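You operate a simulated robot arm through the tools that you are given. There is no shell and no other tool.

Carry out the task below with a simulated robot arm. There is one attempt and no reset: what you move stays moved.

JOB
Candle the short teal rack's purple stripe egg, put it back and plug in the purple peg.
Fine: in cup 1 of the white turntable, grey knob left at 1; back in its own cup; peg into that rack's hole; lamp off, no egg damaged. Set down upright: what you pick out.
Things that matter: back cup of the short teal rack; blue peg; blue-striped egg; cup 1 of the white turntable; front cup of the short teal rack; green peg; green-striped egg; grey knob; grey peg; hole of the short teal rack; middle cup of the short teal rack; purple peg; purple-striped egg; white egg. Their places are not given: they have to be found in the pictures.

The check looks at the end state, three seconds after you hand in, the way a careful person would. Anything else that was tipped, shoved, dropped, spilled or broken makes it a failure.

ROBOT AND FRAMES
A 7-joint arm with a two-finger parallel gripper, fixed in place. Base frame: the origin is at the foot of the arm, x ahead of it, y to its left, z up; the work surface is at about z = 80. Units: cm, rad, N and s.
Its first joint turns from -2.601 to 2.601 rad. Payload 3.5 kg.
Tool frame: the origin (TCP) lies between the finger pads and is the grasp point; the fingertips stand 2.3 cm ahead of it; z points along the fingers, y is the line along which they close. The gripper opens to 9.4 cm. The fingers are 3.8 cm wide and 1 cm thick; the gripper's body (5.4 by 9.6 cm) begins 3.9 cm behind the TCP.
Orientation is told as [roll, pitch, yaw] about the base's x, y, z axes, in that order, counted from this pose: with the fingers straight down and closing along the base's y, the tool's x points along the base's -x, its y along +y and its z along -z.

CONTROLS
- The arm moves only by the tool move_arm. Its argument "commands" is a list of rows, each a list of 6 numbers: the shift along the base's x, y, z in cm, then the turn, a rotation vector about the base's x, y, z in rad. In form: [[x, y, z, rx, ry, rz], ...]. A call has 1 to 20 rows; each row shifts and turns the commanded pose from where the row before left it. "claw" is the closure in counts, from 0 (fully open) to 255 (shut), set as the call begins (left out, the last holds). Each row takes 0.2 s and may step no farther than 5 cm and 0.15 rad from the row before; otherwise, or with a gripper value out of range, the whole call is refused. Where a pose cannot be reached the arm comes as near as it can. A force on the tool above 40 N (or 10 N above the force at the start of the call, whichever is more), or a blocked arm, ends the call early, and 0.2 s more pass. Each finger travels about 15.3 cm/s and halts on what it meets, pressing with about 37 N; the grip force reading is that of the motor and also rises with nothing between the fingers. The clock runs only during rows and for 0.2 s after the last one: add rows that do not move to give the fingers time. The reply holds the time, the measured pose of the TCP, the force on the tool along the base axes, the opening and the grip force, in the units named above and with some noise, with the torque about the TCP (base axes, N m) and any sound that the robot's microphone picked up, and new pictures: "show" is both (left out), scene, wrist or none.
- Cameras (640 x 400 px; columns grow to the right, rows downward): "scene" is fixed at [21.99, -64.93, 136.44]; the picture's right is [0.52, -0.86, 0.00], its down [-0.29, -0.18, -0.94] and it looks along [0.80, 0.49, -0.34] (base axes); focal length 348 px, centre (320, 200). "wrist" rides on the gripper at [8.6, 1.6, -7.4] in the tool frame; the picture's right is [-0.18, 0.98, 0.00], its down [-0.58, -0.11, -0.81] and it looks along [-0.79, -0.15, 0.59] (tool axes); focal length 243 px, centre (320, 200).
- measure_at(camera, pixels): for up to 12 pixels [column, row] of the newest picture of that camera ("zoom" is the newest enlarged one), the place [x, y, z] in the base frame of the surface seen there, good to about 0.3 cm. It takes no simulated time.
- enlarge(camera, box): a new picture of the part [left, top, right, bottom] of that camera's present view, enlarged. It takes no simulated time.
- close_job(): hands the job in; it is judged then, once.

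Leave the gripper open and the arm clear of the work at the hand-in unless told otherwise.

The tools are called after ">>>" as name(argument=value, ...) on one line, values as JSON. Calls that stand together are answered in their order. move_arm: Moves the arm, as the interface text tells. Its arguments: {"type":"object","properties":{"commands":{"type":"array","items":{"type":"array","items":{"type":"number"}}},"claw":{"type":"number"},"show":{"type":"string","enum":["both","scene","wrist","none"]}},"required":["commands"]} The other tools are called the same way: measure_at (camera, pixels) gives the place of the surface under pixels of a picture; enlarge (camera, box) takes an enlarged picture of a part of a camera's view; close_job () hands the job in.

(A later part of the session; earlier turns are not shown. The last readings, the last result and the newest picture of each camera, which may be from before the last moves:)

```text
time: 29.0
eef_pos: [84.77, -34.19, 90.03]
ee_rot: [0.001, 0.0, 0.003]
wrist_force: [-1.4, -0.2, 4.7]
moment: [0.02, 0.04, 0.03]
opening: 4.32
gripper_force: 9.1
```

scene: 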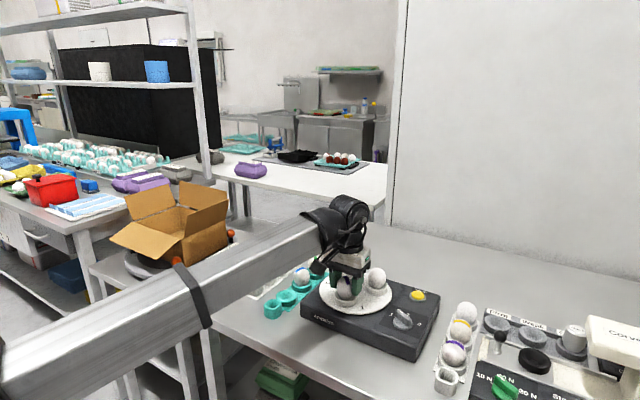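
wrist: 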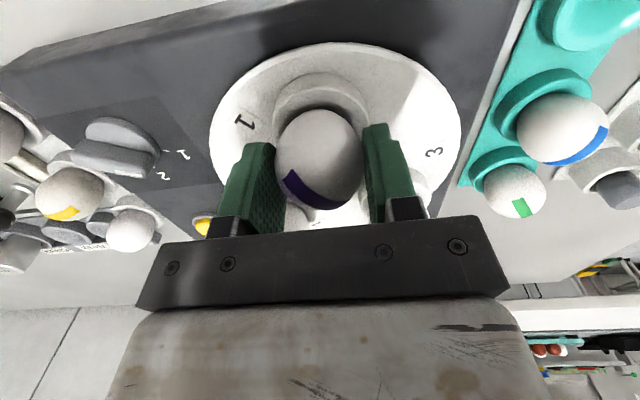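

Seated: +4.7 N upward and no side force. I open the fingers gently.

>>> move_arm(commands=[[0, 0, 0, 0, 0, 0], [0, 0, 0, 0, 0, 0]], claw=132, show="none")

>>> move_arm(commands=[[0, 0, 0, 0, 0, 0], [0, 0, 0, 0, 0, 0], [0, 0, 0, 0, 0, 0]], claw=95, show="both")

>>> enlarge(camera="scene", box=[310, 225, 410, 325])

```text
time: 29.6
eef_pos: [84.89, -34.29, 90.03]
ee_rot: [0.0, -0.001, 0.002]
wrist_force: [0.6, 0.0, 1.1]
moment: [0.01, 0.03, -0.02]
opening: 4.53
gripper_force: 0.1
```

```text
time: 30.4
eef_pos: [84.95, -34.18, 90.01]
ee_rot: [-0.001, 0.002, 0.001]
wrist_force: [-0.2, 0.2, 0.2]
moment: [-0.01, -0.01, 0.0]
opening: 5.9
gripper_force: 0.0
```

scene: 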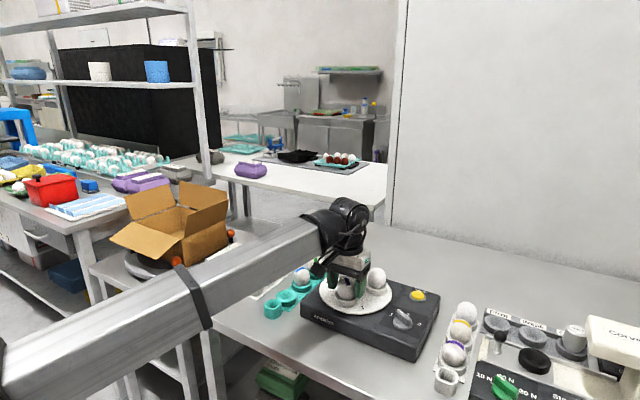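
wrist: 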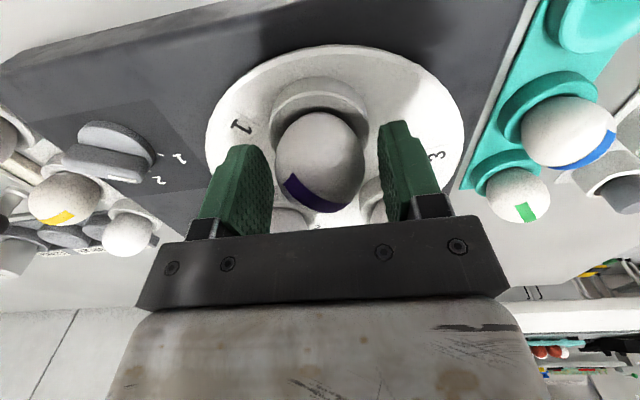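

```text
4.00 times, centred on (360, 275) of scene
```

zoom: 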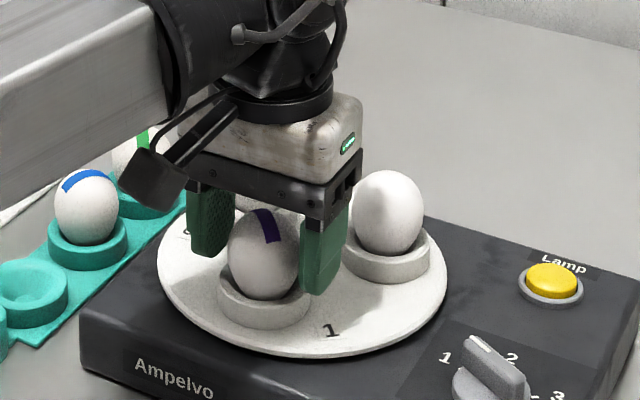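

The egg stands upright in cup 1. I raise straight up, then close the fingers, ready to press the lamp button.

>>> move_arm(commands=[[0, 0, 0.4, 0, 0, 0], [0, 0, 0.8, 0, 0, 0], [0, 0, 1.2, 0, 0, 0], [0, 0, 1.5, 0, 0, 0], [0, 0, 1.5, 0, 0, 0], [0, 0, 1.5, 0, 0, 0], [0, 0, 1.5, 0, 0, 0], [0, 0, 1, 0, 0, 0], [0, 0, 0.6, 0, 0, 0], [0, 0, 0, 0, 0, 0]])

>>> move_arm(commands=[[0.4, -0.6, 0, 0, 0, 0], [0.7, -1, 0, -0.045, -0.089, 0], [0.9, -1.4, 0, -0.045, -0.089, 0], [0.9, -1.6, 0, -0.045, -0.089, 0], [0.9, -1.6, 0, -0.045, -0.089, 0], [0.9, -1.6, 0, 0, 0, 0], [0.9, -1.6, 0, 0, 0, 0], [0.9, -1.6, 0, 0, 0, 0], [0.9, -1.2, 0, 0, 0, 0], [0.5, -0.6, 0, 0, 0, 0], [0, 0, 0, 0, 0, 0], [0, 0, 0, 0, 0, 0]], claw=255)

```text
time: 32.6
eef_pos: [84.99, -34.07, 99.93]
ee_rot: [0.0, 0.001, 0.003]
wrist_force: [1.2, -1.1, 0.5]
moment: [-0.01, -0.05, -0.01]
opening: 5.91
gripper_force: 0.1
```

scene: 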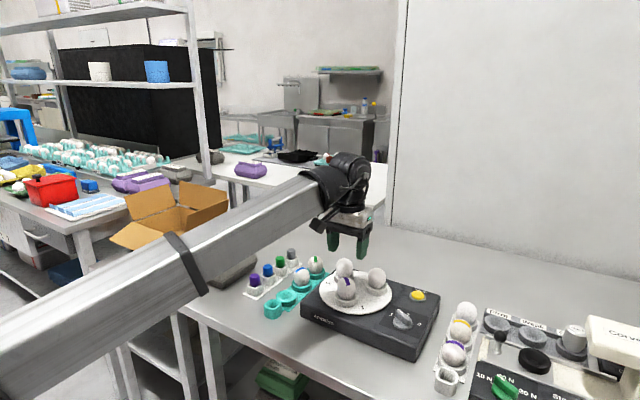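
wrist: 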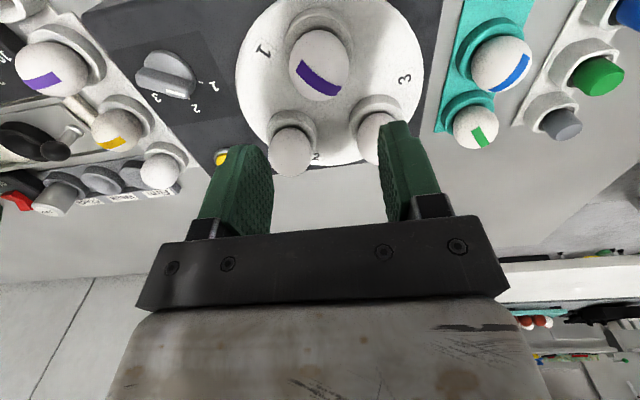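

```text
time: 35.2
eef_pos: [92.75, -47.08, 100.01]
ee_rot: [-0.189, -0.355, 0.036]
wrist_force: [-0.4, -1.7, 0.1]
moment: [0.01, -0.01, 0.02]
opening: 0.01
gripper_force: 37.6
```

scene: 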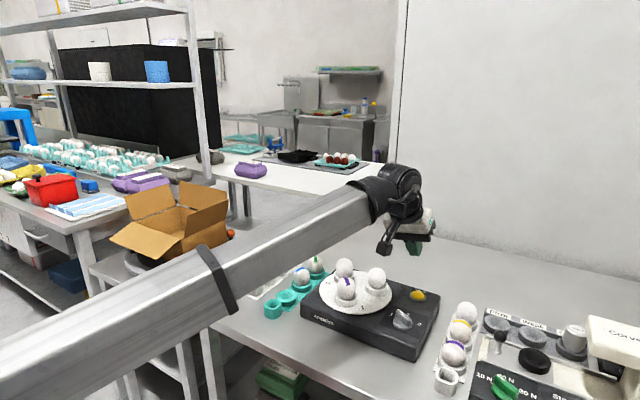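
wrist: 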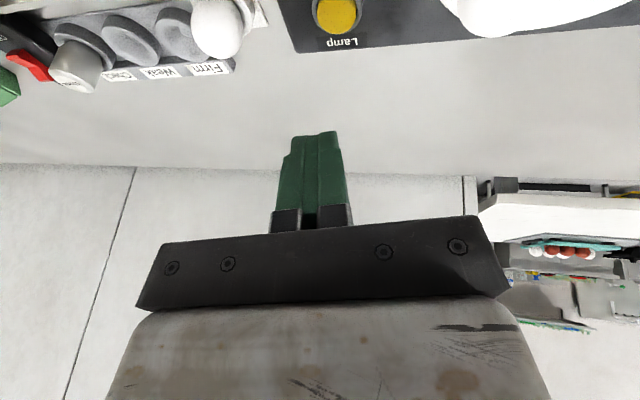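

The tilted pose works. I measure the lamp button from here at (337,12).

>>> measure_at(camera="wrist", pixels=[[337, 12], [318, 12], [357, 12], [337, 25], [337, 3], [337, 33]])

>>> enlarge(camera="scene", box=[320, 210, 460, 320])

```text
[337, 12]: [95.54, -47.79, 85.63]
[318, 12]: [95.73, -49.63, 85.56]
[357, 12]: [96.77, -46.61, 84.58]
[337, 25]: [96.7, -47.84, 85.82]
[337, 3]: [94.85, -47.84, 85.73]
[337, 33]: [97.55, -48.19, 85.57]
```

```text
3.64 times, centred on (390, 265) of scene
```

zoom: 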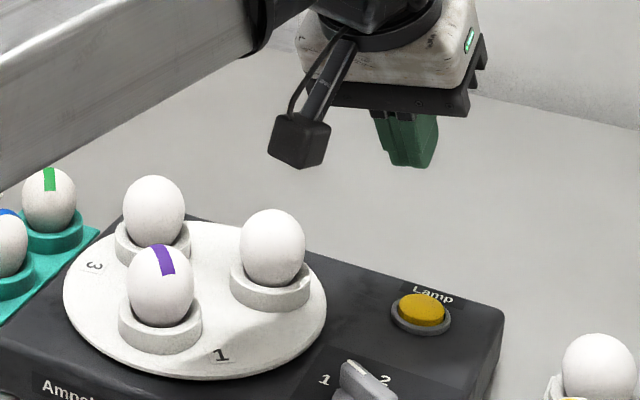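

Lamp centre ≈ (95.8, -48.2), top z 85.7. I move over it and lower until just above the button.

>>> move_arm(commands=[[0.6, -0.3, -0.3, 0, 0, 0], [0.9, -0.4, -0.8, 0, 0, 0], [0.9, -0.4, -1.2, 0, 0, 0], [0.8, -0.3, -1.5, 0, 0, 0], [0.6, -0.1, -1.5, 0, 0, 0], [0, 0, -1.5, 0, 0, 0], [0, 0, -1.5, 0, 0, 0], [0, 0, -1.2, 0, 0, 0], [0, 0, -0.8, 0, 0, 0], [0, 0, 0, 0, 0, 0], [0, 0, 0, 0, 0, 0]])

>>> enlarge(camera="scene", box=[360, 230, 470, 330])

```text
time: 37.6
eef_pos: [96.65, -48.6, 89.66]
ee_rot: [-0.189, -0.355, 0.035]
wrist_force: [0.5, -0.4, -0.5]
moment: [-0.06, -0.01, 0.01]
opening: 0.03
gripper_force: 37.5
```

scene: 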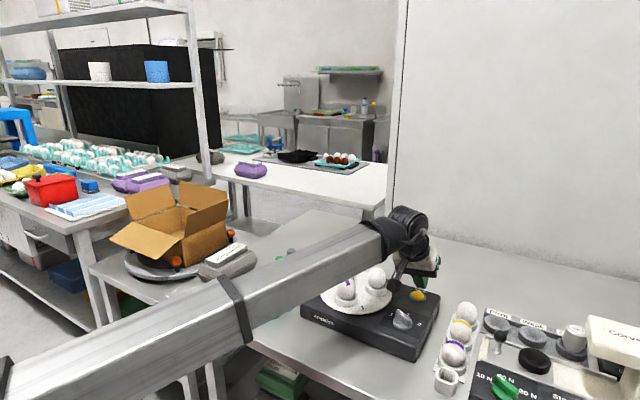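
wrist: 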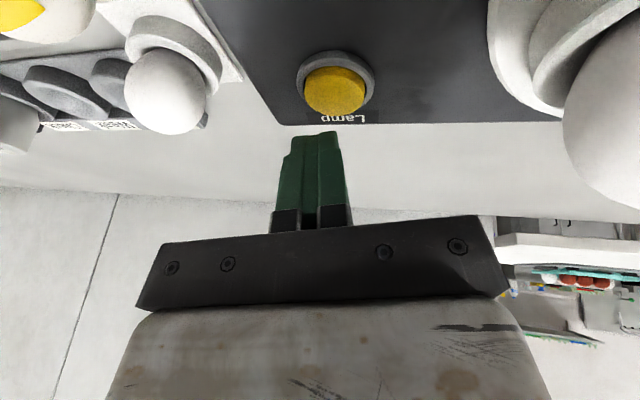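

```text
4.00 times, centred on (415, 280) of scene
```

zoom: 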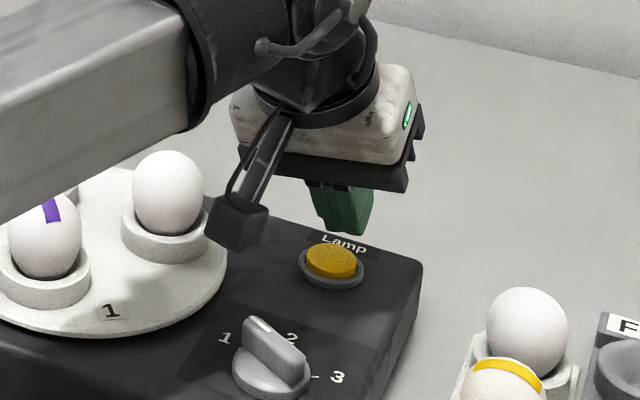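

I check the fingertip and forearm beam positions before pressing.

>>> measure_at(camera="wrist", pixels=[[300, 140], [318, 136], [332, 134], [312, 160], [335, 90], [335, 70], [312, 95], [360, 92], [336, 112]])

>>> measure_at(camera="scene", pixels=[[330, 285], [360, 265], [350, 240], [375, 225], [416, 290], [405, 287], [430, 270], [420, 280]])

```text
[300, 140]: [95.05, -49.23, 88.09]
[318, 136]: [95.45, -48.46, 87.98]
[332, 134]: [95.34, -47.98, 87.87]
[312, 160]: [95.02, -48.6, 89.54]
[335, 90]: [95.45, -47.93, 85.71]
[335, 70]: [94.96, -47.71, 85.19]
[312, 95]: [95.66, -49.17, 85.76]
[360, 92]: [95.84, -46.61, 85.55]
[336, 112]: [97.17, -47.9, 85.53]
```

```text
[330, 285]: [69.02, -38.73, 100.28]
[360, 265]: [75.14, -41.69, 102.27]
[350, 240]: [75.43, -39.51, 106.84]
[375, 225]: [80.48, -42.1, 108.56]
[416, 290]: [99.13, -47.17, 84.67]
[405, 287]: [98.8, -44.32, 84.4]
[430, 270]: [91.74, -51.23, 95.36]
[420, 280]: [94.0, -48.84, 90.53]
```

Tip is above the button (95.8, -48.0); the beam bottom is at z≈100, well above the eggs. I press down in small steps, watching force and sound.

>>> move_arm(commands=[[-0.1, 0.1, -0.25, 0, 0, 0], [0, 0, -0.25, 0, 0, 0], [0, 0, -0.2, 0, 0, 0], [0, 0, -0.2, 0, 0, 0], [0, 0, 0, 0, 0, 0]], show="none")

```text
time: 38.8
eef_pos: [96.53, -48.44, 88.65]
ee_rot: [-0.19, -0.355, 0.036]
wrist_force: [0.7, 0.6, -0.1]
moment: [-0.03, 0.01, 0.01]
opening: 0.0
gripper_force: 37.2
```

>>> move_arm(commands=[[0, 0, -0.15, 0, 0, 0], [0, 0, -0.15, 0, 0, 0], [0, 0, 0, 0, 0, 0]], show="scene")

>>> enlarge(camera="scene", box=[320, 230, 450, 330])

```text
time: 39.6
eef_pos: [96.38, -48.44, 88.41]
ee_rot: [-0.189, -0.355, 0.034]
wrist_force: [0.1, -0.2, 0.9]
moment: [-0.04, 0.02, -0.03]
opening: 0.01
gripper_force: 36.9
```

scene: 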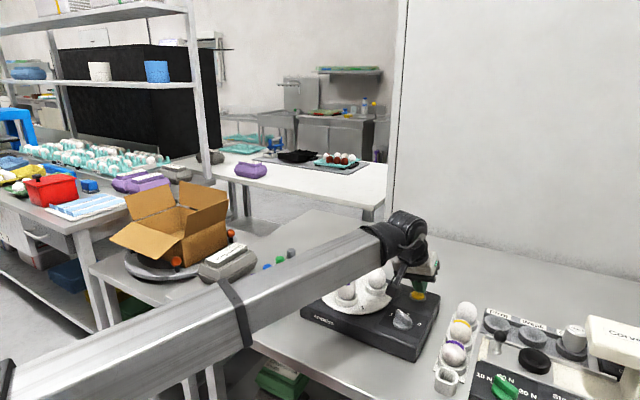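

```text
4.00 times, centred on (385, 280) of scene
```

zoom: 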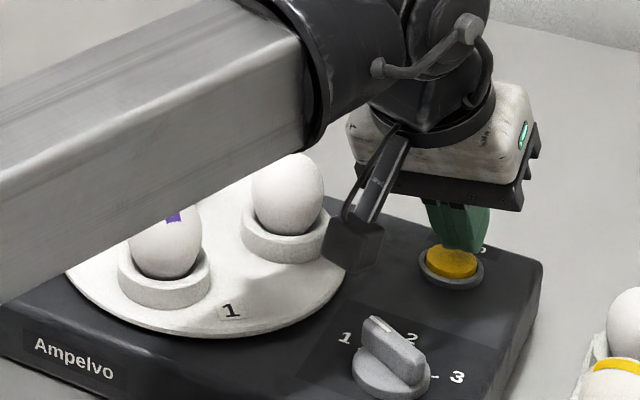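

Just above the button. I continue down in fine steps.

>>> move_arm(commands=[[0, 0, -0.12, 0, 0, 0], [0, 0, -0.12, 0, 0, 0], [0, 0, 0, 0, 0, 0]], show="none")

```text
time: 40.4
eef_pos: [96.5, -48.31, 88.32]
ee_rot: [-0.188, -0.355, 0.035]
wrist_force: [0.1, -0.4, 2.2]
moment: [0.01, -0.06, 0.01]
opening: 0.0
gripper_force: 37.0
```

Contact begins (2.2 N). I press on.

>>> move_arm(commands=[[0, 0, -0.12, 0, 0, 0], [0, 0, -0.12, 0, 0, 0], [0, 0, 0, 0, 0, 0]], show="scene")

>>> enlarge(camera="scene", box=[320, 230, 450, 330])

```text
time: 41.2
eef_pos: [96.54, -48.34, 88.05]
ee_rot: [-0.188, -0.354, 0.035]
wrist_force: [-1.2, 0.0, 3.1]
moment: [0.04, 0.04, 0.02]
opening: 0.0
gripper_force: 37.1
heard: click
```

scene: 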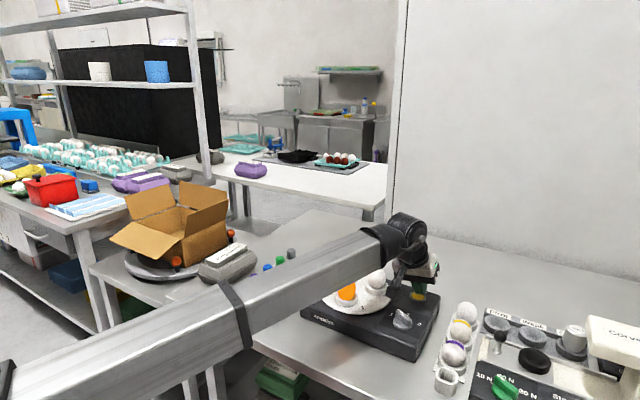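

```text
4.00 times, centred on (385, 280) of scene
```

zoom: 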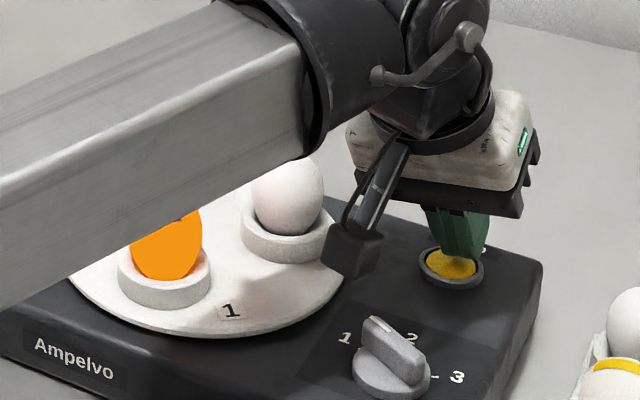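

A click, and the egg in cup 1 glows orange: the lamp is on with knob at 1. I raise a bit and look at whether it stays on.

>>> move_arm(commands=[[0, 0, 0.2, 0, 0, 0], [0, 0, 0.4, 0, 0, 0], [0, 0, 0.6, 0, 0, 0], [0, 0, 0.4, 0, 0, 0], [0, 0, 0, 0, 0, 0], [0, 0, 0, 0, 0, 0], [0, 0, 0, 0, 0, 0], [0, 0, 0, 0, 0, 0]])

>>> enlarge(camera="scene", box=[320, 230, 450, 330])

```text
time: 43.0
eef_pos: [96.65, -48.25, 89.55]
ee_rot: [-0.189, -0.355, 0.035]
wrist_force: [0.7, -0.3, 0.1]
moment: [-0.02, 0.0, 0.01]
opening: 0.01
gripper_force: 36.8
```

scene: 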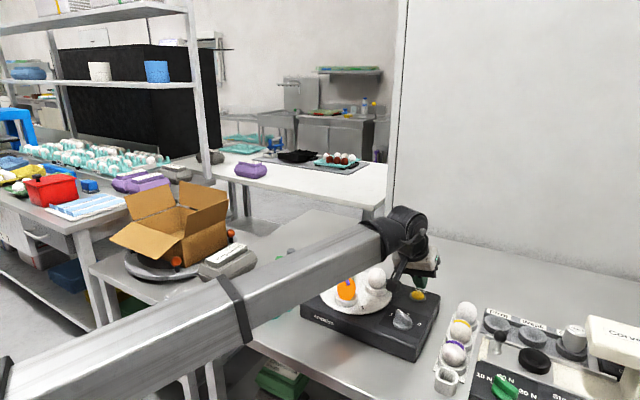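
wrist: 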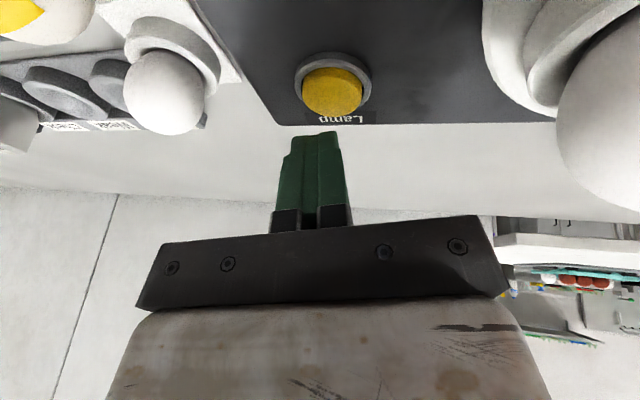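

```text
4.00 times, centred on (385, 280) of scene
```

zoom: 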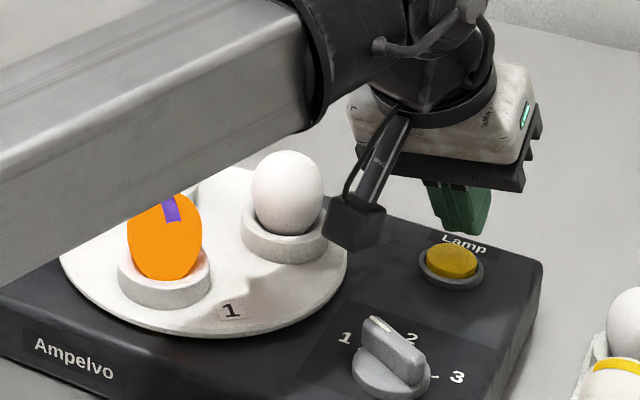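

The lamp is a toggle and stays on. I let it shine about three more seconds so the candling counts.

>>> move_arm(commands=[[0, 0, 0, 0, 0, 0], [0, 0, 0, 0, 0, 0], [0, 0, 0, 0, 0, 0], [0, 0, 0, 0, 0, 0], [0, 0, 0, 0, 0, 0], [0, 0, 0, 0, 0, 0], [0, 0, 0, 0, 0, 0], [0, 0, 0, 0, 0, 0], [0, 0, 0, 0, 0, 0], [0, 0, 0, 0, 0, 0], [0, 0, 0, 0, 0, 0], [0, 0, 0, 0, 0, 0], [0, 0, 0, 0, 0, 0], [0, 0, 0, 0, 0, 0], [0, 0, 0, 0, 0, 0]], show="scene")

>>> enlarge(camera="scene", box=[320, 230, 450, 330])

```text
time: 46.2
eef_pos: [96.66, -48.42, 89.7]
ee_rot: [-0.188, -0.354, 0.034]
wrist_force: [0.8, 0.0, 0.1]
moment: [-0.01, 0.0, -0.01]
opening: 0.0
gripper_force: 37.2
```

scene: 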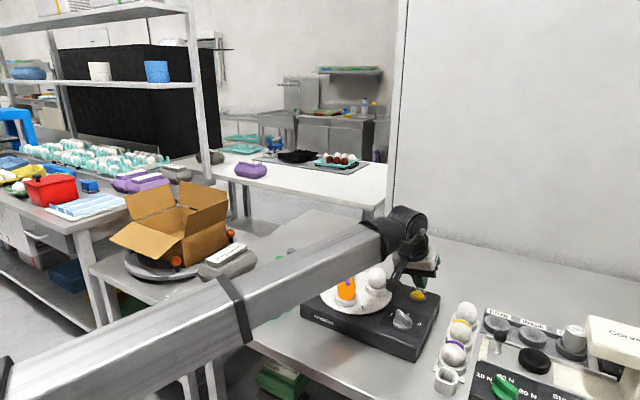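

```text
4.00 times, centred on (385, 280) of scene
```

zoom: 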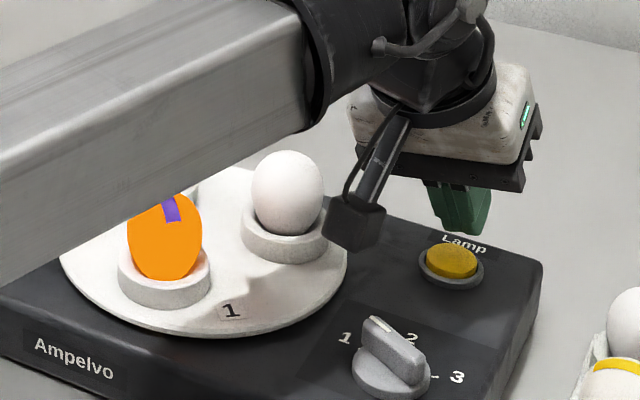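

Still glowing. Now I press the button again to switch the lamp off.

>>> move_arm(commands=[[0, 0, -0.4, 0, 0, 0], [0, 0, -0.4, 0, 0, 0], [0, 0, -0.3, 0, 0, 0], [0, 0, -0.2, 0, 0, 0], [0, 0, -0.2, 0, 0, 0], [0, 0, 0, 0, 0, 0]], show="scene")

```text
time: 47.6
eef_pos: [96.49, -48.42, 88.09]
ee_rot: [-0.188, -0.355, 0.034]
wrist_force: [0.0, -0.3, 2.3]
moment: [-0.01, 0.01, -0.01]
opening: 0.0
gripper_force: 37.0
heard: click
```

scene: 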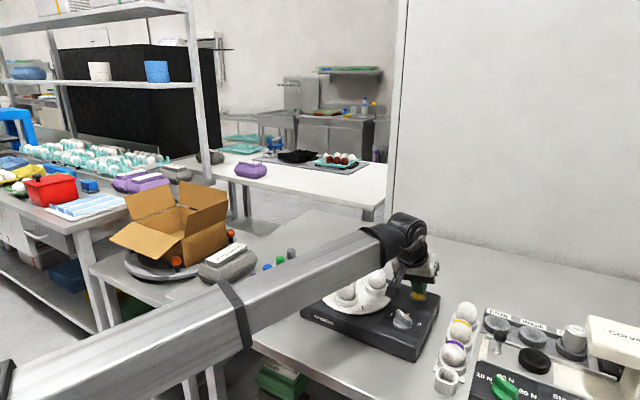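

A click and the glow is gone: lamp off. I raise straight up, then reverse the tilt and go back above cup 1.

>>> move_arm(commands=[[0, 0, 0.3, 0, 0, 0], [0, 0, 0.6, 0, 0, 0], [0, 0, 1.0, 0, 0, 0], [0, 0, 1.5, 0, 0, 0], [0, 0, 1.5, 0, 0, 0], [0, 0, 1.5, 0, 0, 0], [-0.3, 0.2, 1.5, 0, 0, 0], [-0.8, 0.4, 1.5, 0, 0, 0], [-0.9, 0.4, 1.2, 0, 0, 0], [-0.9, 0.3, 0.8, 0, 0, 0], [-0.5, 0.1, 0.5, 0, 0, 0], [0, 0, 0, 0, 0, 0]])

>>> move_arm(commands=[[-0.5, 0.6, 0, 0, 0, 0], [-0.9, 1.2, 0, 0.045, 0.089, 0], [-0.9, 1.6, 0, 0.045, 0.089, 0], [-0.9, 1.6, 0, 0.045, 0.089, 0], [-0.9, 1.6, 0, 0.045, 0.089, 0], [-0.9, 1.6, 0, 0, 0, 0], [-0.9, 1.6, 0, 0, 0, 0], [-0.9, 1.5, 0, 0, 0, 0], [-0.7, 1.0, 0, 0, 0, 0], [-0.4, 0.6, 0, 0, 0, 0], [0, 0, 0, 0, 0, 0], [0, 0, 0, 0, 0, 0]], claw=95)

```text
time: 50.2
eef_pos: [93.18, -46.91, 100.03]
ee_rot: [-0.189, -0.355, 0.036]
wrist_force: [-0.3, 0.4, 0.3]
moment: [-0.03, 0.02, -0.03]
opening: 0.0
gripper_force: 37.6
```

scene: 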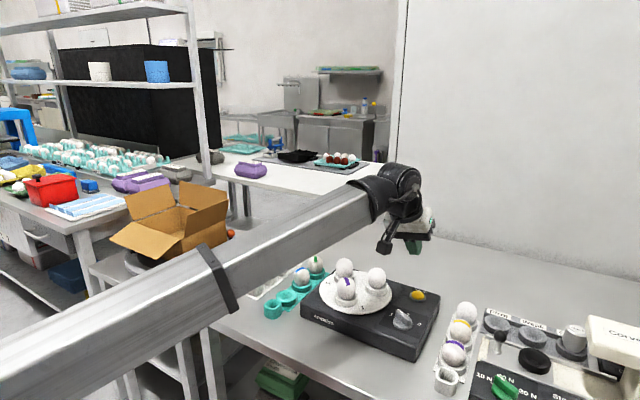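
wrist: 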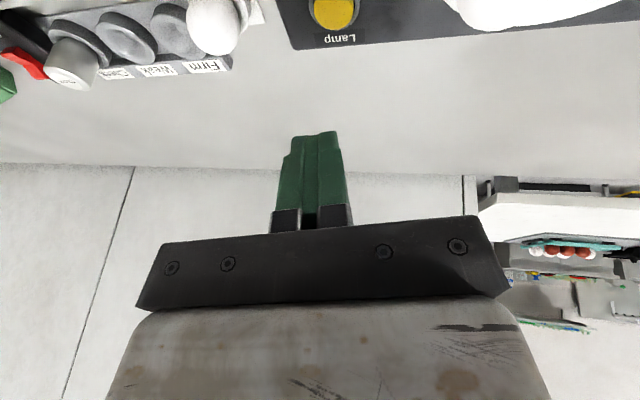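

```text
time: 52.8
eef_pos: [85.26, -34.17, 99.89]
ee_rot: [0.0, 0.0, 0.001]
wrist_force: [-0.5, 0.3, 0.4]
moment: [-0.01, -0.01, 0.04]
opening: 5.88
gripper_force: 0.1
```

scene: 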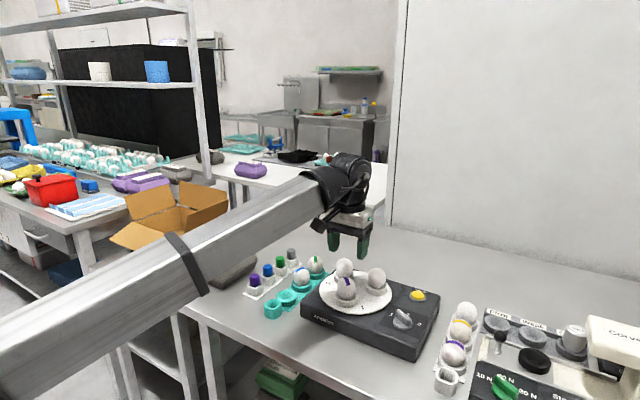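
wrist: 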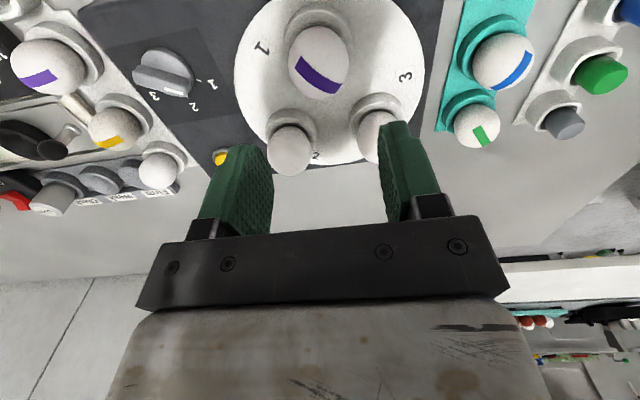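

Above cup 1 again. I descend to the release pose at z≈90.05.

>>> move_arm(commands=[[-0.2, 0, -0.6, 0, 0, 0], [-0.16, 0, -1.2, 0, 0, 0], [0, 0, -1.5, 0, 0, 0], [0, 0, -1.5, 0, 0, 0], [0, 0, -1.5, 0, 0, 0], [0, 0, -1.4, 0, 0, 0], [0, 0, -1.1, 0, 0, 0], [0, 0, -0.7, 0, 0, 0], [0, 0, -0.35, 0, 0, 0], [0, 0, 0, 0, 0, 0], [0, 0, 0, 0, 0, 0]], claw=80)

>>> enlarge(camera="wrist", box=[220, 80, 420, 240])

```text
time: 55.2
eef_pos: [84.89, -34.19, 90.18]
ee_rot: [0.001, 0.0, 0.002]
wrist_force: [0.3, 0.6, -0.5]
moment: [0.0, 0.03, -0.01]
opening: 6.46
gripper_force: 0.1
```

scene: 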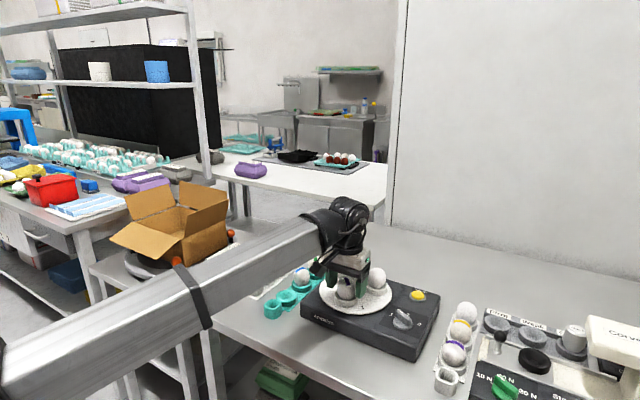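
wrist: 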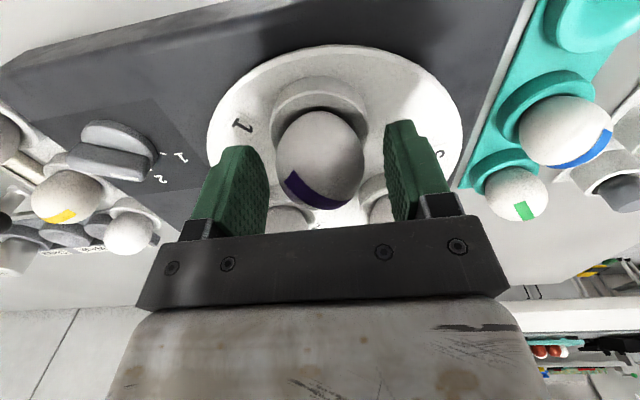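

```text
2.50 times, centred on (320, 160) of wrist
```

zoom: 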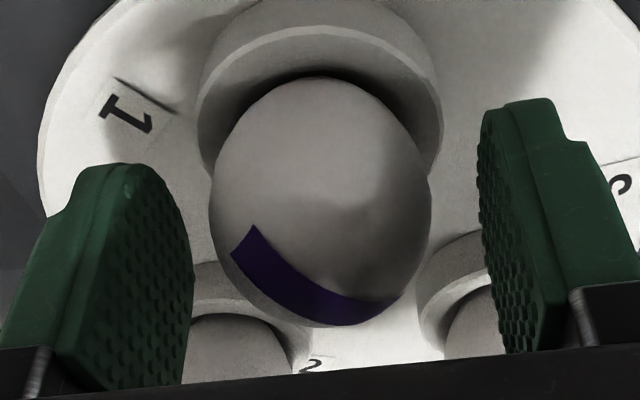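

Centred. I close in stages to the same 8–9 N grip.

>>> move_arm(commands=[[0, 0, 0, 0, 0, 0], [0, 0, 0, 0, 0, 0], [0, 0, 0, 0, 0, 0]], claw=131, show="none")

>>> move_arm(commands=[[0, 0, 0, 0, 0, 0], [0, 0, 0, 0, 0, 0]], claw=136, show="none")

>>> move_arm(commands=[[0, 0, 0, 0, 0, 0], [0, 0, 0, 0, 0, 0]], claw=141, show="none")

```text
time: 56.0
eef_pos: [84.94, -34.18, 90.23]
ee_rot: [0.001, 0.0, 0.001]
wrist_force: [-0.4, 0.8, 1.1]
moment: [0.01, 0.0, -0.01]
opening: 4.58
gripper_force: 0.1
```

```text
time: 56.6
eef_pos: [84.81, -34.26, 90.09]
ee_rot: [0.002, 0.001, 0.001]
wrist_force: [0.8, -0.5, 0.7]
moment: [0.01, 0.0, 0.0]
opening: 4.45
gripper_force: 0.5
```

```text
time: 57.2
eef_pos: [84.78, -34.16, 90.09]
ee_rot: [0.001, 0.001, 0.002]
wrist_force: [0.4, -0.1, 0.1]
moment: [0.02, -0.02, 0.01]
opening: 4.37
gripper_force: 8.8
```

Gripped. I lift and carry the egg back over its own front cup.

>>> move_arm(commands=[[0, 0, 0.3, 0, 0, 0], [0, 0, 0.5, 0, 0, 0], [0, 0, 0.9, 0, 0, 0], [0, 0, 1.3, 0, 0, 0], [0, 0, 1.4, 0, 0, 0], [0, 0, 1.3, 0, 0, 0], [0, 0, 0.9, 0, 0, 0], [0, 0, 0.7, 0, 0, 0], [0, 0, 0.2, 0, 0, 0], [0, 0, 0, 0, 0, 0]], show="scene")

>>> move_arm(commands=[[0, 0.5, 0, 0, 0, 0], [-0.1, 1.1, 0, 0, 0, 0], [-0.2, 1.8, 0, 0, 0, 0], [-0.3, 2, 0, 0, 0, 0], [-0.3, 2, 0, 0, 0, 0], [-0.3, 2, 0, 0, 0, 0], [-0.3, 2, 0, 0, 0, 0], [-0.2, 1.8, 0, 0, 0, 0], [-0.2, 1.5, 0, 0, 0, 0], [-0.1, 1.0, 0, 0, 0, 0], [0, 0.5, 0, 0, 0, 0], [0, 0, 0, 0, 0, 0], [0, 0, 0, 0, 0, 0]])

```text
time: 59.4
eef_pos: [84.92, -34.08, 97.73]
ee_rot: [0.0, 0.001, 0.002]
wrist_force: [-0.9, 0.4, 0.0]
moment: [-0.03, 0.03, 0.01]
opening: 4.35
gripper_force: 8.9
```

scene: 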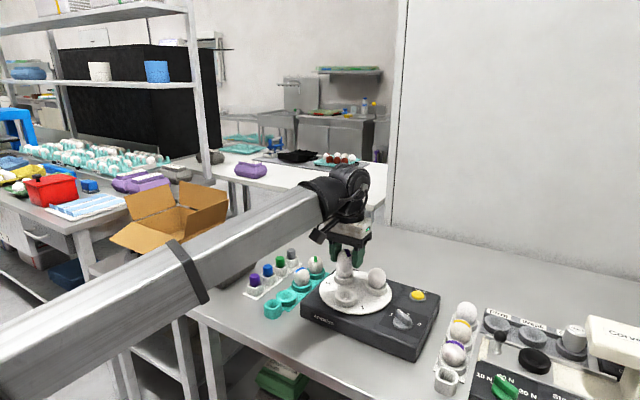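

```text
time: 62.2
eef_pos: [82.77, -17.88, 97.75]
ee_rot: [0.002, 0.0, 0.002]
wrist_force: [-0.2, -0.6, -1.2]
moment: [0.03, 0.01, -0.01]
opening: 4.37
gripper_force: 9.3
```

scene: 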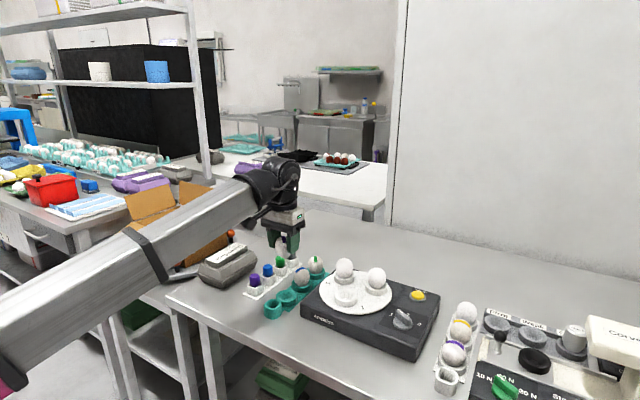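
wrist: 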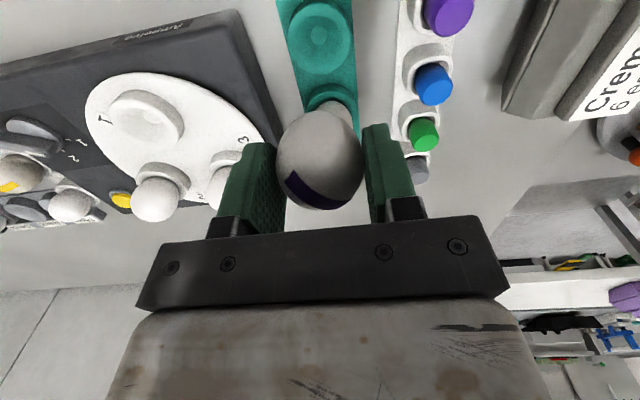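

I lower toward the front cup, to TCP z≈85.6.

>>> move_arm(commands=[[0.06, -0.05, -0.5, 0, 0, 0], [0, 0, -1.0, 0, 0, 0], [0, 0, -1.5, 0, 0, 0], [0, 0, -1.5, 0, 0, 0], [0, 0, -1.5, 0, 0, 0], [0, 0, -1.5, 0, 0, 0], [0, 0, -1.5, 0, 0, 0], [0, 0, -1.3, 0, 0, 0], [0, 0, -1.0, 0, 0, 0], [0, 0, -0.6, 0, 0, 0], [0, 0, -0.2, 0, 0, 0], [0, 0, 0, 0, 0, 0]])

>>> enlarge(camera="wrist", box=[220, 60, 420, 240])

```text
time: 64.8
eef_pos: [82.92, -18.05, 85.47]
ee_rot: [0.0, 0.0, 0.003]
wrist_force: [0.3, -0.8, -1.8]
moment: [0.01, -0.02, 0.03]
opening: 4.36
gripper_force: 8.9
```

scene: 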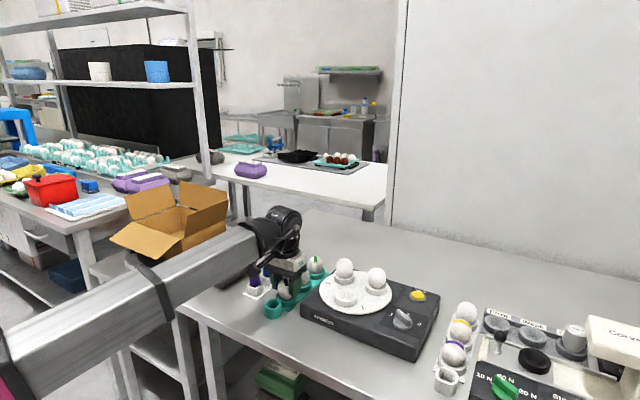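
wrist: 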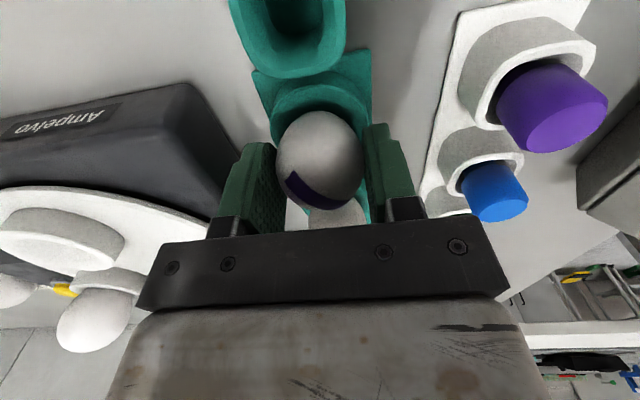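

```text
2.22 times, centred on (320, 150) of wrist
```

zoom: 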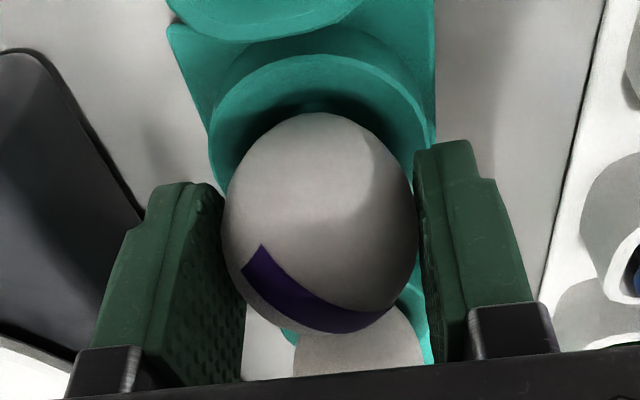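

Aligned with the cup. Final lowering in fine steps.

>>> move_arm(commands=[[0, 0, -0.1, 0, 0, 0], [0, 0, -0.1, 0, 0, 0], [0, 0, 0, 0, 0, 0]], show="none")

>>> move_arm(commands=[[0, 0, -0.1, 0, 0, 0], [0, 0, 0, 0, 0, 0]], show="none")

```text
time: 65.6
eef_pos: [82.94, -17.8, 85.18]
ee_rot: [-0.002, 0.001, 0.002]
wrist_force: [0.5, -0.2, -1.3]
moment: [0.01, -0.01, 0.01]
opening: 4.31
gripper_force: 9.1
```

```text
time: 66.2
eef_pos: [82.75, -17.92, 85.25]
ee_rot: [-0.001, -0.001, 0.001]
wrist_force: [-3.1, -0.5, 2.2]
moment: [-0.05, 0.04, 0.0]
opening: 4.32
gripper_force: 8.8
```

Light contact with a push toward -x. I shift 0.08 cm to -x and lower a touch.

>>> move_arm(commands=[[-0.08, 0, 0, 0, 0, 0], [0, 0, -0.06, 0, 0, 0], [0, 0, 0, 0, 0, 0]], show="none")

```text
time: 67.0
eef_pos: [82.64, -17.96, 85.21]
ee_rot: [0.0, 0.0, 0.002]
wrist_force: [-0.7, -1.2, 2.9]
moment: [-0.01, 0.02, -0.01]
opening: 4.35
gripper_force: 9.2
```

Seated with ~3 N upward and little side force. I release gently, then open wider.

>>> move_arm(commands=[[0, 0, 0, 0, 0, 0], [0, 0, 0, 0, 0, 0]], claw=132, show="none")

>>> move_arm(commands=[[0, 0, 0, 0, 0, 0], [0, 0, 0, 0, 0, 0], [0, 0, 0, 0, 0, 0]], claw=80, show="wrist")

```text
time: 67.6
eef_pos: [82.9, -17.82, 85.14]
ee_rot: [0.001, 0.0, 0.003]
wrist_force: [0.5, 0.5, -0.1]
moment: [-0.01, -0.01, -0.02]
opening: 4.51
gripper_force: 0.1
```

```text
time: 68.4
eef_pos: [82.76, -17.98, 85.16]
ee_rot: [-0.001, -0.001, 0.003]
wrist_force: [0.3, 0.0, -0.8]
moment: [0.03, 0.03, 0.02]
opening: 6.43
gripper_force: 0.0
```

wrist: 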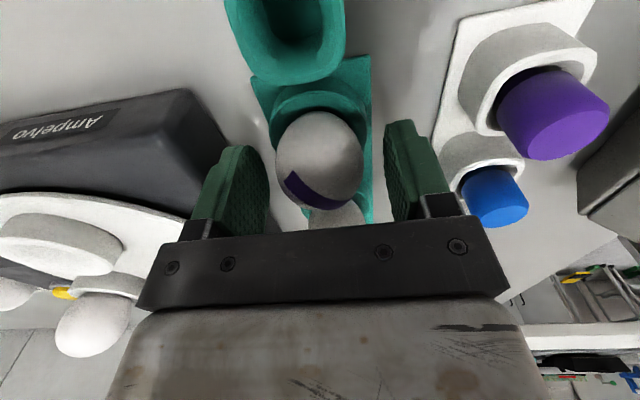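

The egg stands in its own cup. I raise and move over the purple peg.

>>> move_arm(commands=[[0, 0, 0.4, 0, 0, 0], [0, 0, 0.8, 0, 0, 0], [0, 0, 1.2, 0, 0, 0], [0, 0, 1.5, 0, 0, 0], [0, 0, 1.5, 0, 0, 0], [0, 0, 1.5, 0, 0, 0], [0, 0, 1.4, 0, 0, 0], [0, 0.8, 1.0, 0, 0, 0], [-0.2, 1.5, 0.7, 0, 0, 0], [-0.3, 2, 0, 0, 0, 0], [-0.3, 2, 0, 0, 0, 0], [-0.2, 1.5, 0, 0, 0, 0], [0, 1.0, 0, 0, 0, 0], [0, 0.4, 0, 0, 0, 0], [0, 0, 0, 0, 0, 0], [0, 0, 0, 0, 0, 0]])

>>> enlarge(camera="wrist", box=[220, 0, 420, 140])

>>> enlarge(camera="scene", box=[235, 240, 335, 325])

```text
time: 71.8
eef_pos: [81.8, -8.77, 95.18]
ee_rot: [-0.001, 0.0, 0.002]
wrist_force: [0.9, -0.5, -0.7]
moment: [-0.01, -0.01, -0.01]
opening: 6.42
gripper_force: 0.0
```

scene: 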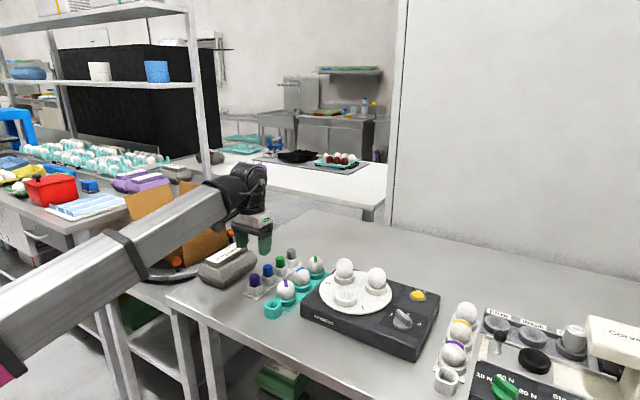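
wrist: 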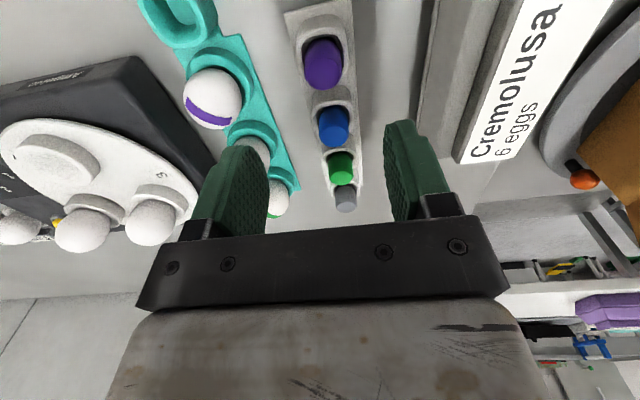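

```text
2.86 times, centred on (320, 70) of wrist
```

zoom: 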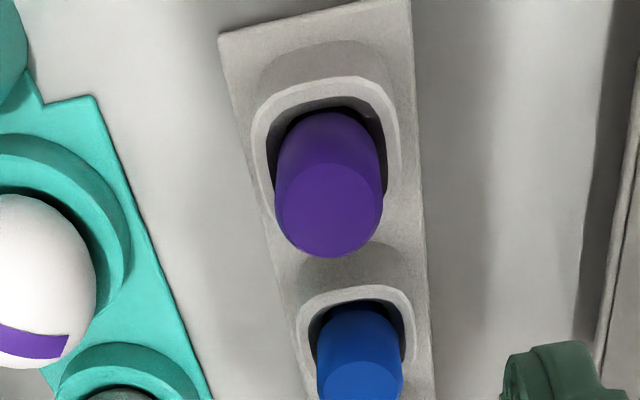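

```text
4.71 times, centred on (285, 282) of scene
```

zoom: 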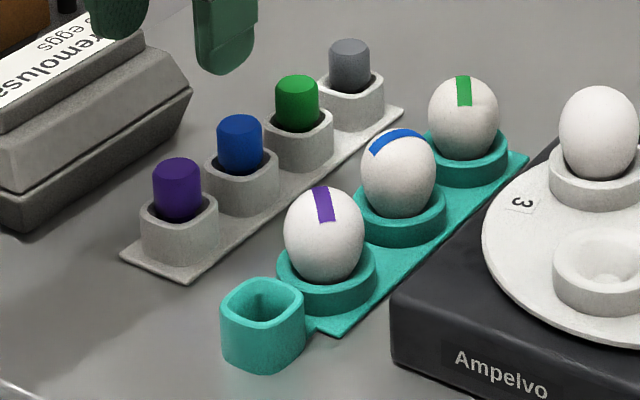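

The peg is a round cylinder. I measure its top and holder rim.

>>> measure_at(camera="wrist", pixels=[[323, 74], [306, 72], [341, 72], [323, 88], [323, 60], [323, 66], [322, 29], [298, 49], [345, 49], [325, 50], [308, 85], [338, 85]])

>>> measure_at(camera="wrist", pixels=[[180, 5], [203, 15], [160, 15], [190, 25], [175, 38], [212, 95], [245, 175], [195, 85]])

```text
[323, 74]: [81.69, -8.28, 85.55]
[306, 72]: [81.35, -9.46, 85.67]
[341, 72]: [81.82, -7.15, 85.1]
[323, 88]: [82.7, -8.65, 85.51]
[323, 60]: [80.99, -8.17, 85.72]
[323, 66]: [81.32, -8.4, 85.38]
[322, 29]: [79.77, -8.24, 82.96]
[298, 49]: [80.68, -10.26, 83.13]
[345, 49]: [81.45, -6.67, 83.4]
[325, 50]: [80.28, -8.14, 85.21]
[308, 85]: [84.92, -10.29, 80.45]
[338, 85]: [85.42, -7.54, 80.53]
```

```text
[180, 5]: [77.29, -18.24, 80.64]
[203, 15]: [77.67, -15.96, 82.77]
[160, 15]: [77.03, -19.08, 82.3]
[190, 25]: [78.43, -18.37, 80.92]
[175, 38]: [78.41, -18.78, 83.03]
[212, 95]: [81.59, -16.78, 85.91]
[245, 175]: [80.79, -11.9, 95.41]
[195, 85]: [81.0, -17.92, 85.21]
```

Peg centre ≈ (81.55, -8.37), top z 85.55. I also check how near the carton at right lies.

>>> measure_at(camera="wrist", pixels=[[420, 60], [430, 100], [440, 30], [470, 50], [480, 120], [500, 60]])

>>> move_arm(commands=[[-0.2, 0.35, -0.4, 0, 0, 0], [-0.05, 0.05, -1.0, 0, 0, 0], [0, 0, -1.3, 0, 0, 0], [0, 0, -1.3, 0, 0, 0], [0, 0, -1.0, 0, 0, 0], [0, 0, -0.5, 0, 0, 0], [0, 0, 0, 0, 0, 0]], claw=120)

>>> enlarge(camera="wrist", box=[220, 40, 420, 200])

```text
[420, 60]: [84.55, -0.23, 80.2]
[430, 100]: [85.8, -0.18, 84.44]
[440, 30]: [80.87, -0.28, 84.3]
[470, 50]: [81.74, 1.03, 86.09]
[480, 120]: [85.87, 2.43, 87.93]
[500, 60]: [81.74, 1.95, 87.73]
```

```text
time: 73.4
eef_pos: [81.58, -8.29, 89.67]
ee_rot: [-0.001, 0.001, 0.001]
wrist_force: [0.1, -0.2, 0.5]
moment: [0.01, 0.01, 0.02]
opening: 4.98
gripper_force: 0.0
```

scene: 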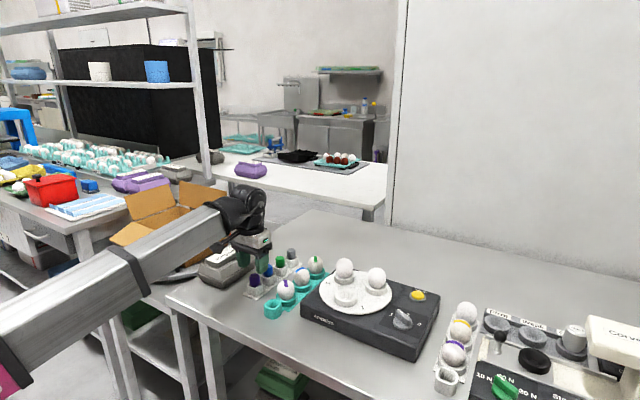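
wrist: 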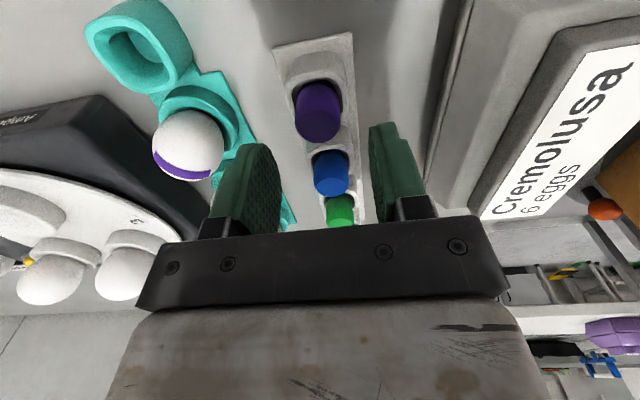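

```text
2.50 times, centred on (320, 120) of wrist
```

zoom: 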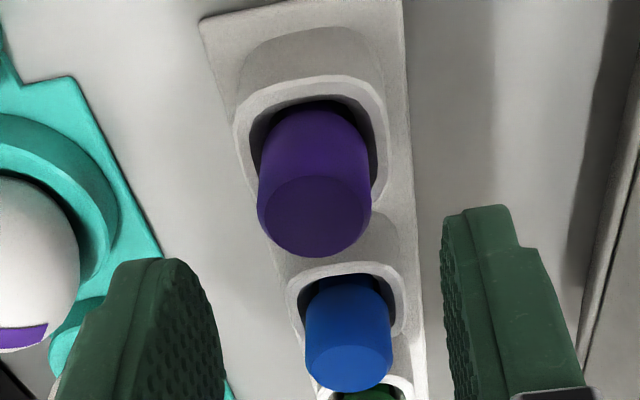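

Carton starts at y≈-0.3, clear. Peg at column 318 versus 320: I shift -0.08 in y and descend to z≈85.75.

>>> move_arm(commands=[[0, -0.08, -0.5, 0, 0, 0], [0, 0, -0.9, 0, 0, 0], [0, 0, -0.9, 0, 0, 0], [0, 0, -0.7, 0, 0, 0], [0, 0, -0.5, 0, 0, 0], [0, 0, -0.4, 0, 0, 0], [0, 0, 0, 0, 0, 0]])

>>> enlarge(camera="wrist", box=[220, 80, 420, 240])

>>> enlarge(camera="scene", box=[225, 240, 325, 325])

```text
time: 75.0
eef_pos: [81.53, -8.47, 85.85]
ee_rot: [0.0, 0.001, 0.003]
wrist_force: [-0.7, -0.2, 0.2]
moment: [-0.02, 0.0, 0.0]
opening: 4.96
gripper_force: 0.1
```

scene: 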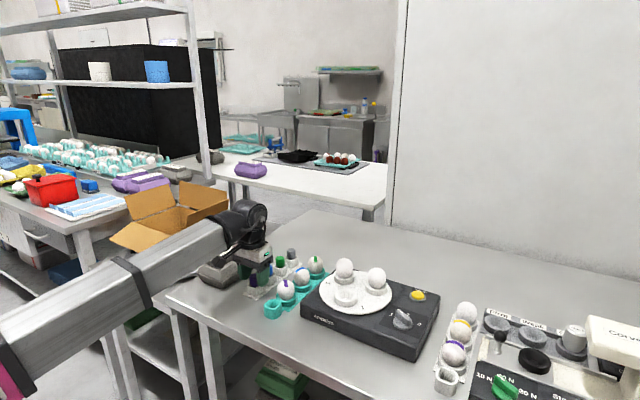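
wrist: 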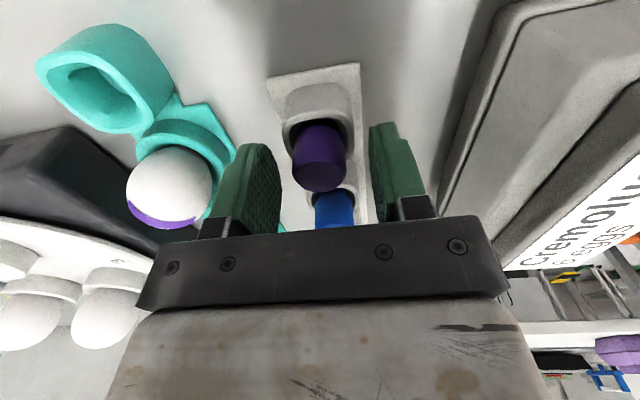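

```text
2.50 times, centred on (320, 160) of wrist
```

zoom: 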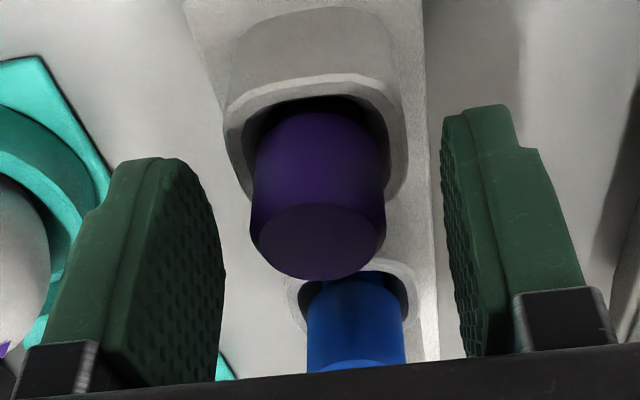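

```text
4.71 times, centred on (275, 282) of scene
```

zoom: 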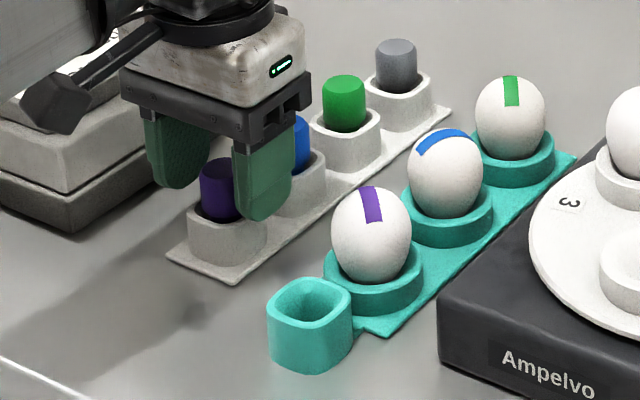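

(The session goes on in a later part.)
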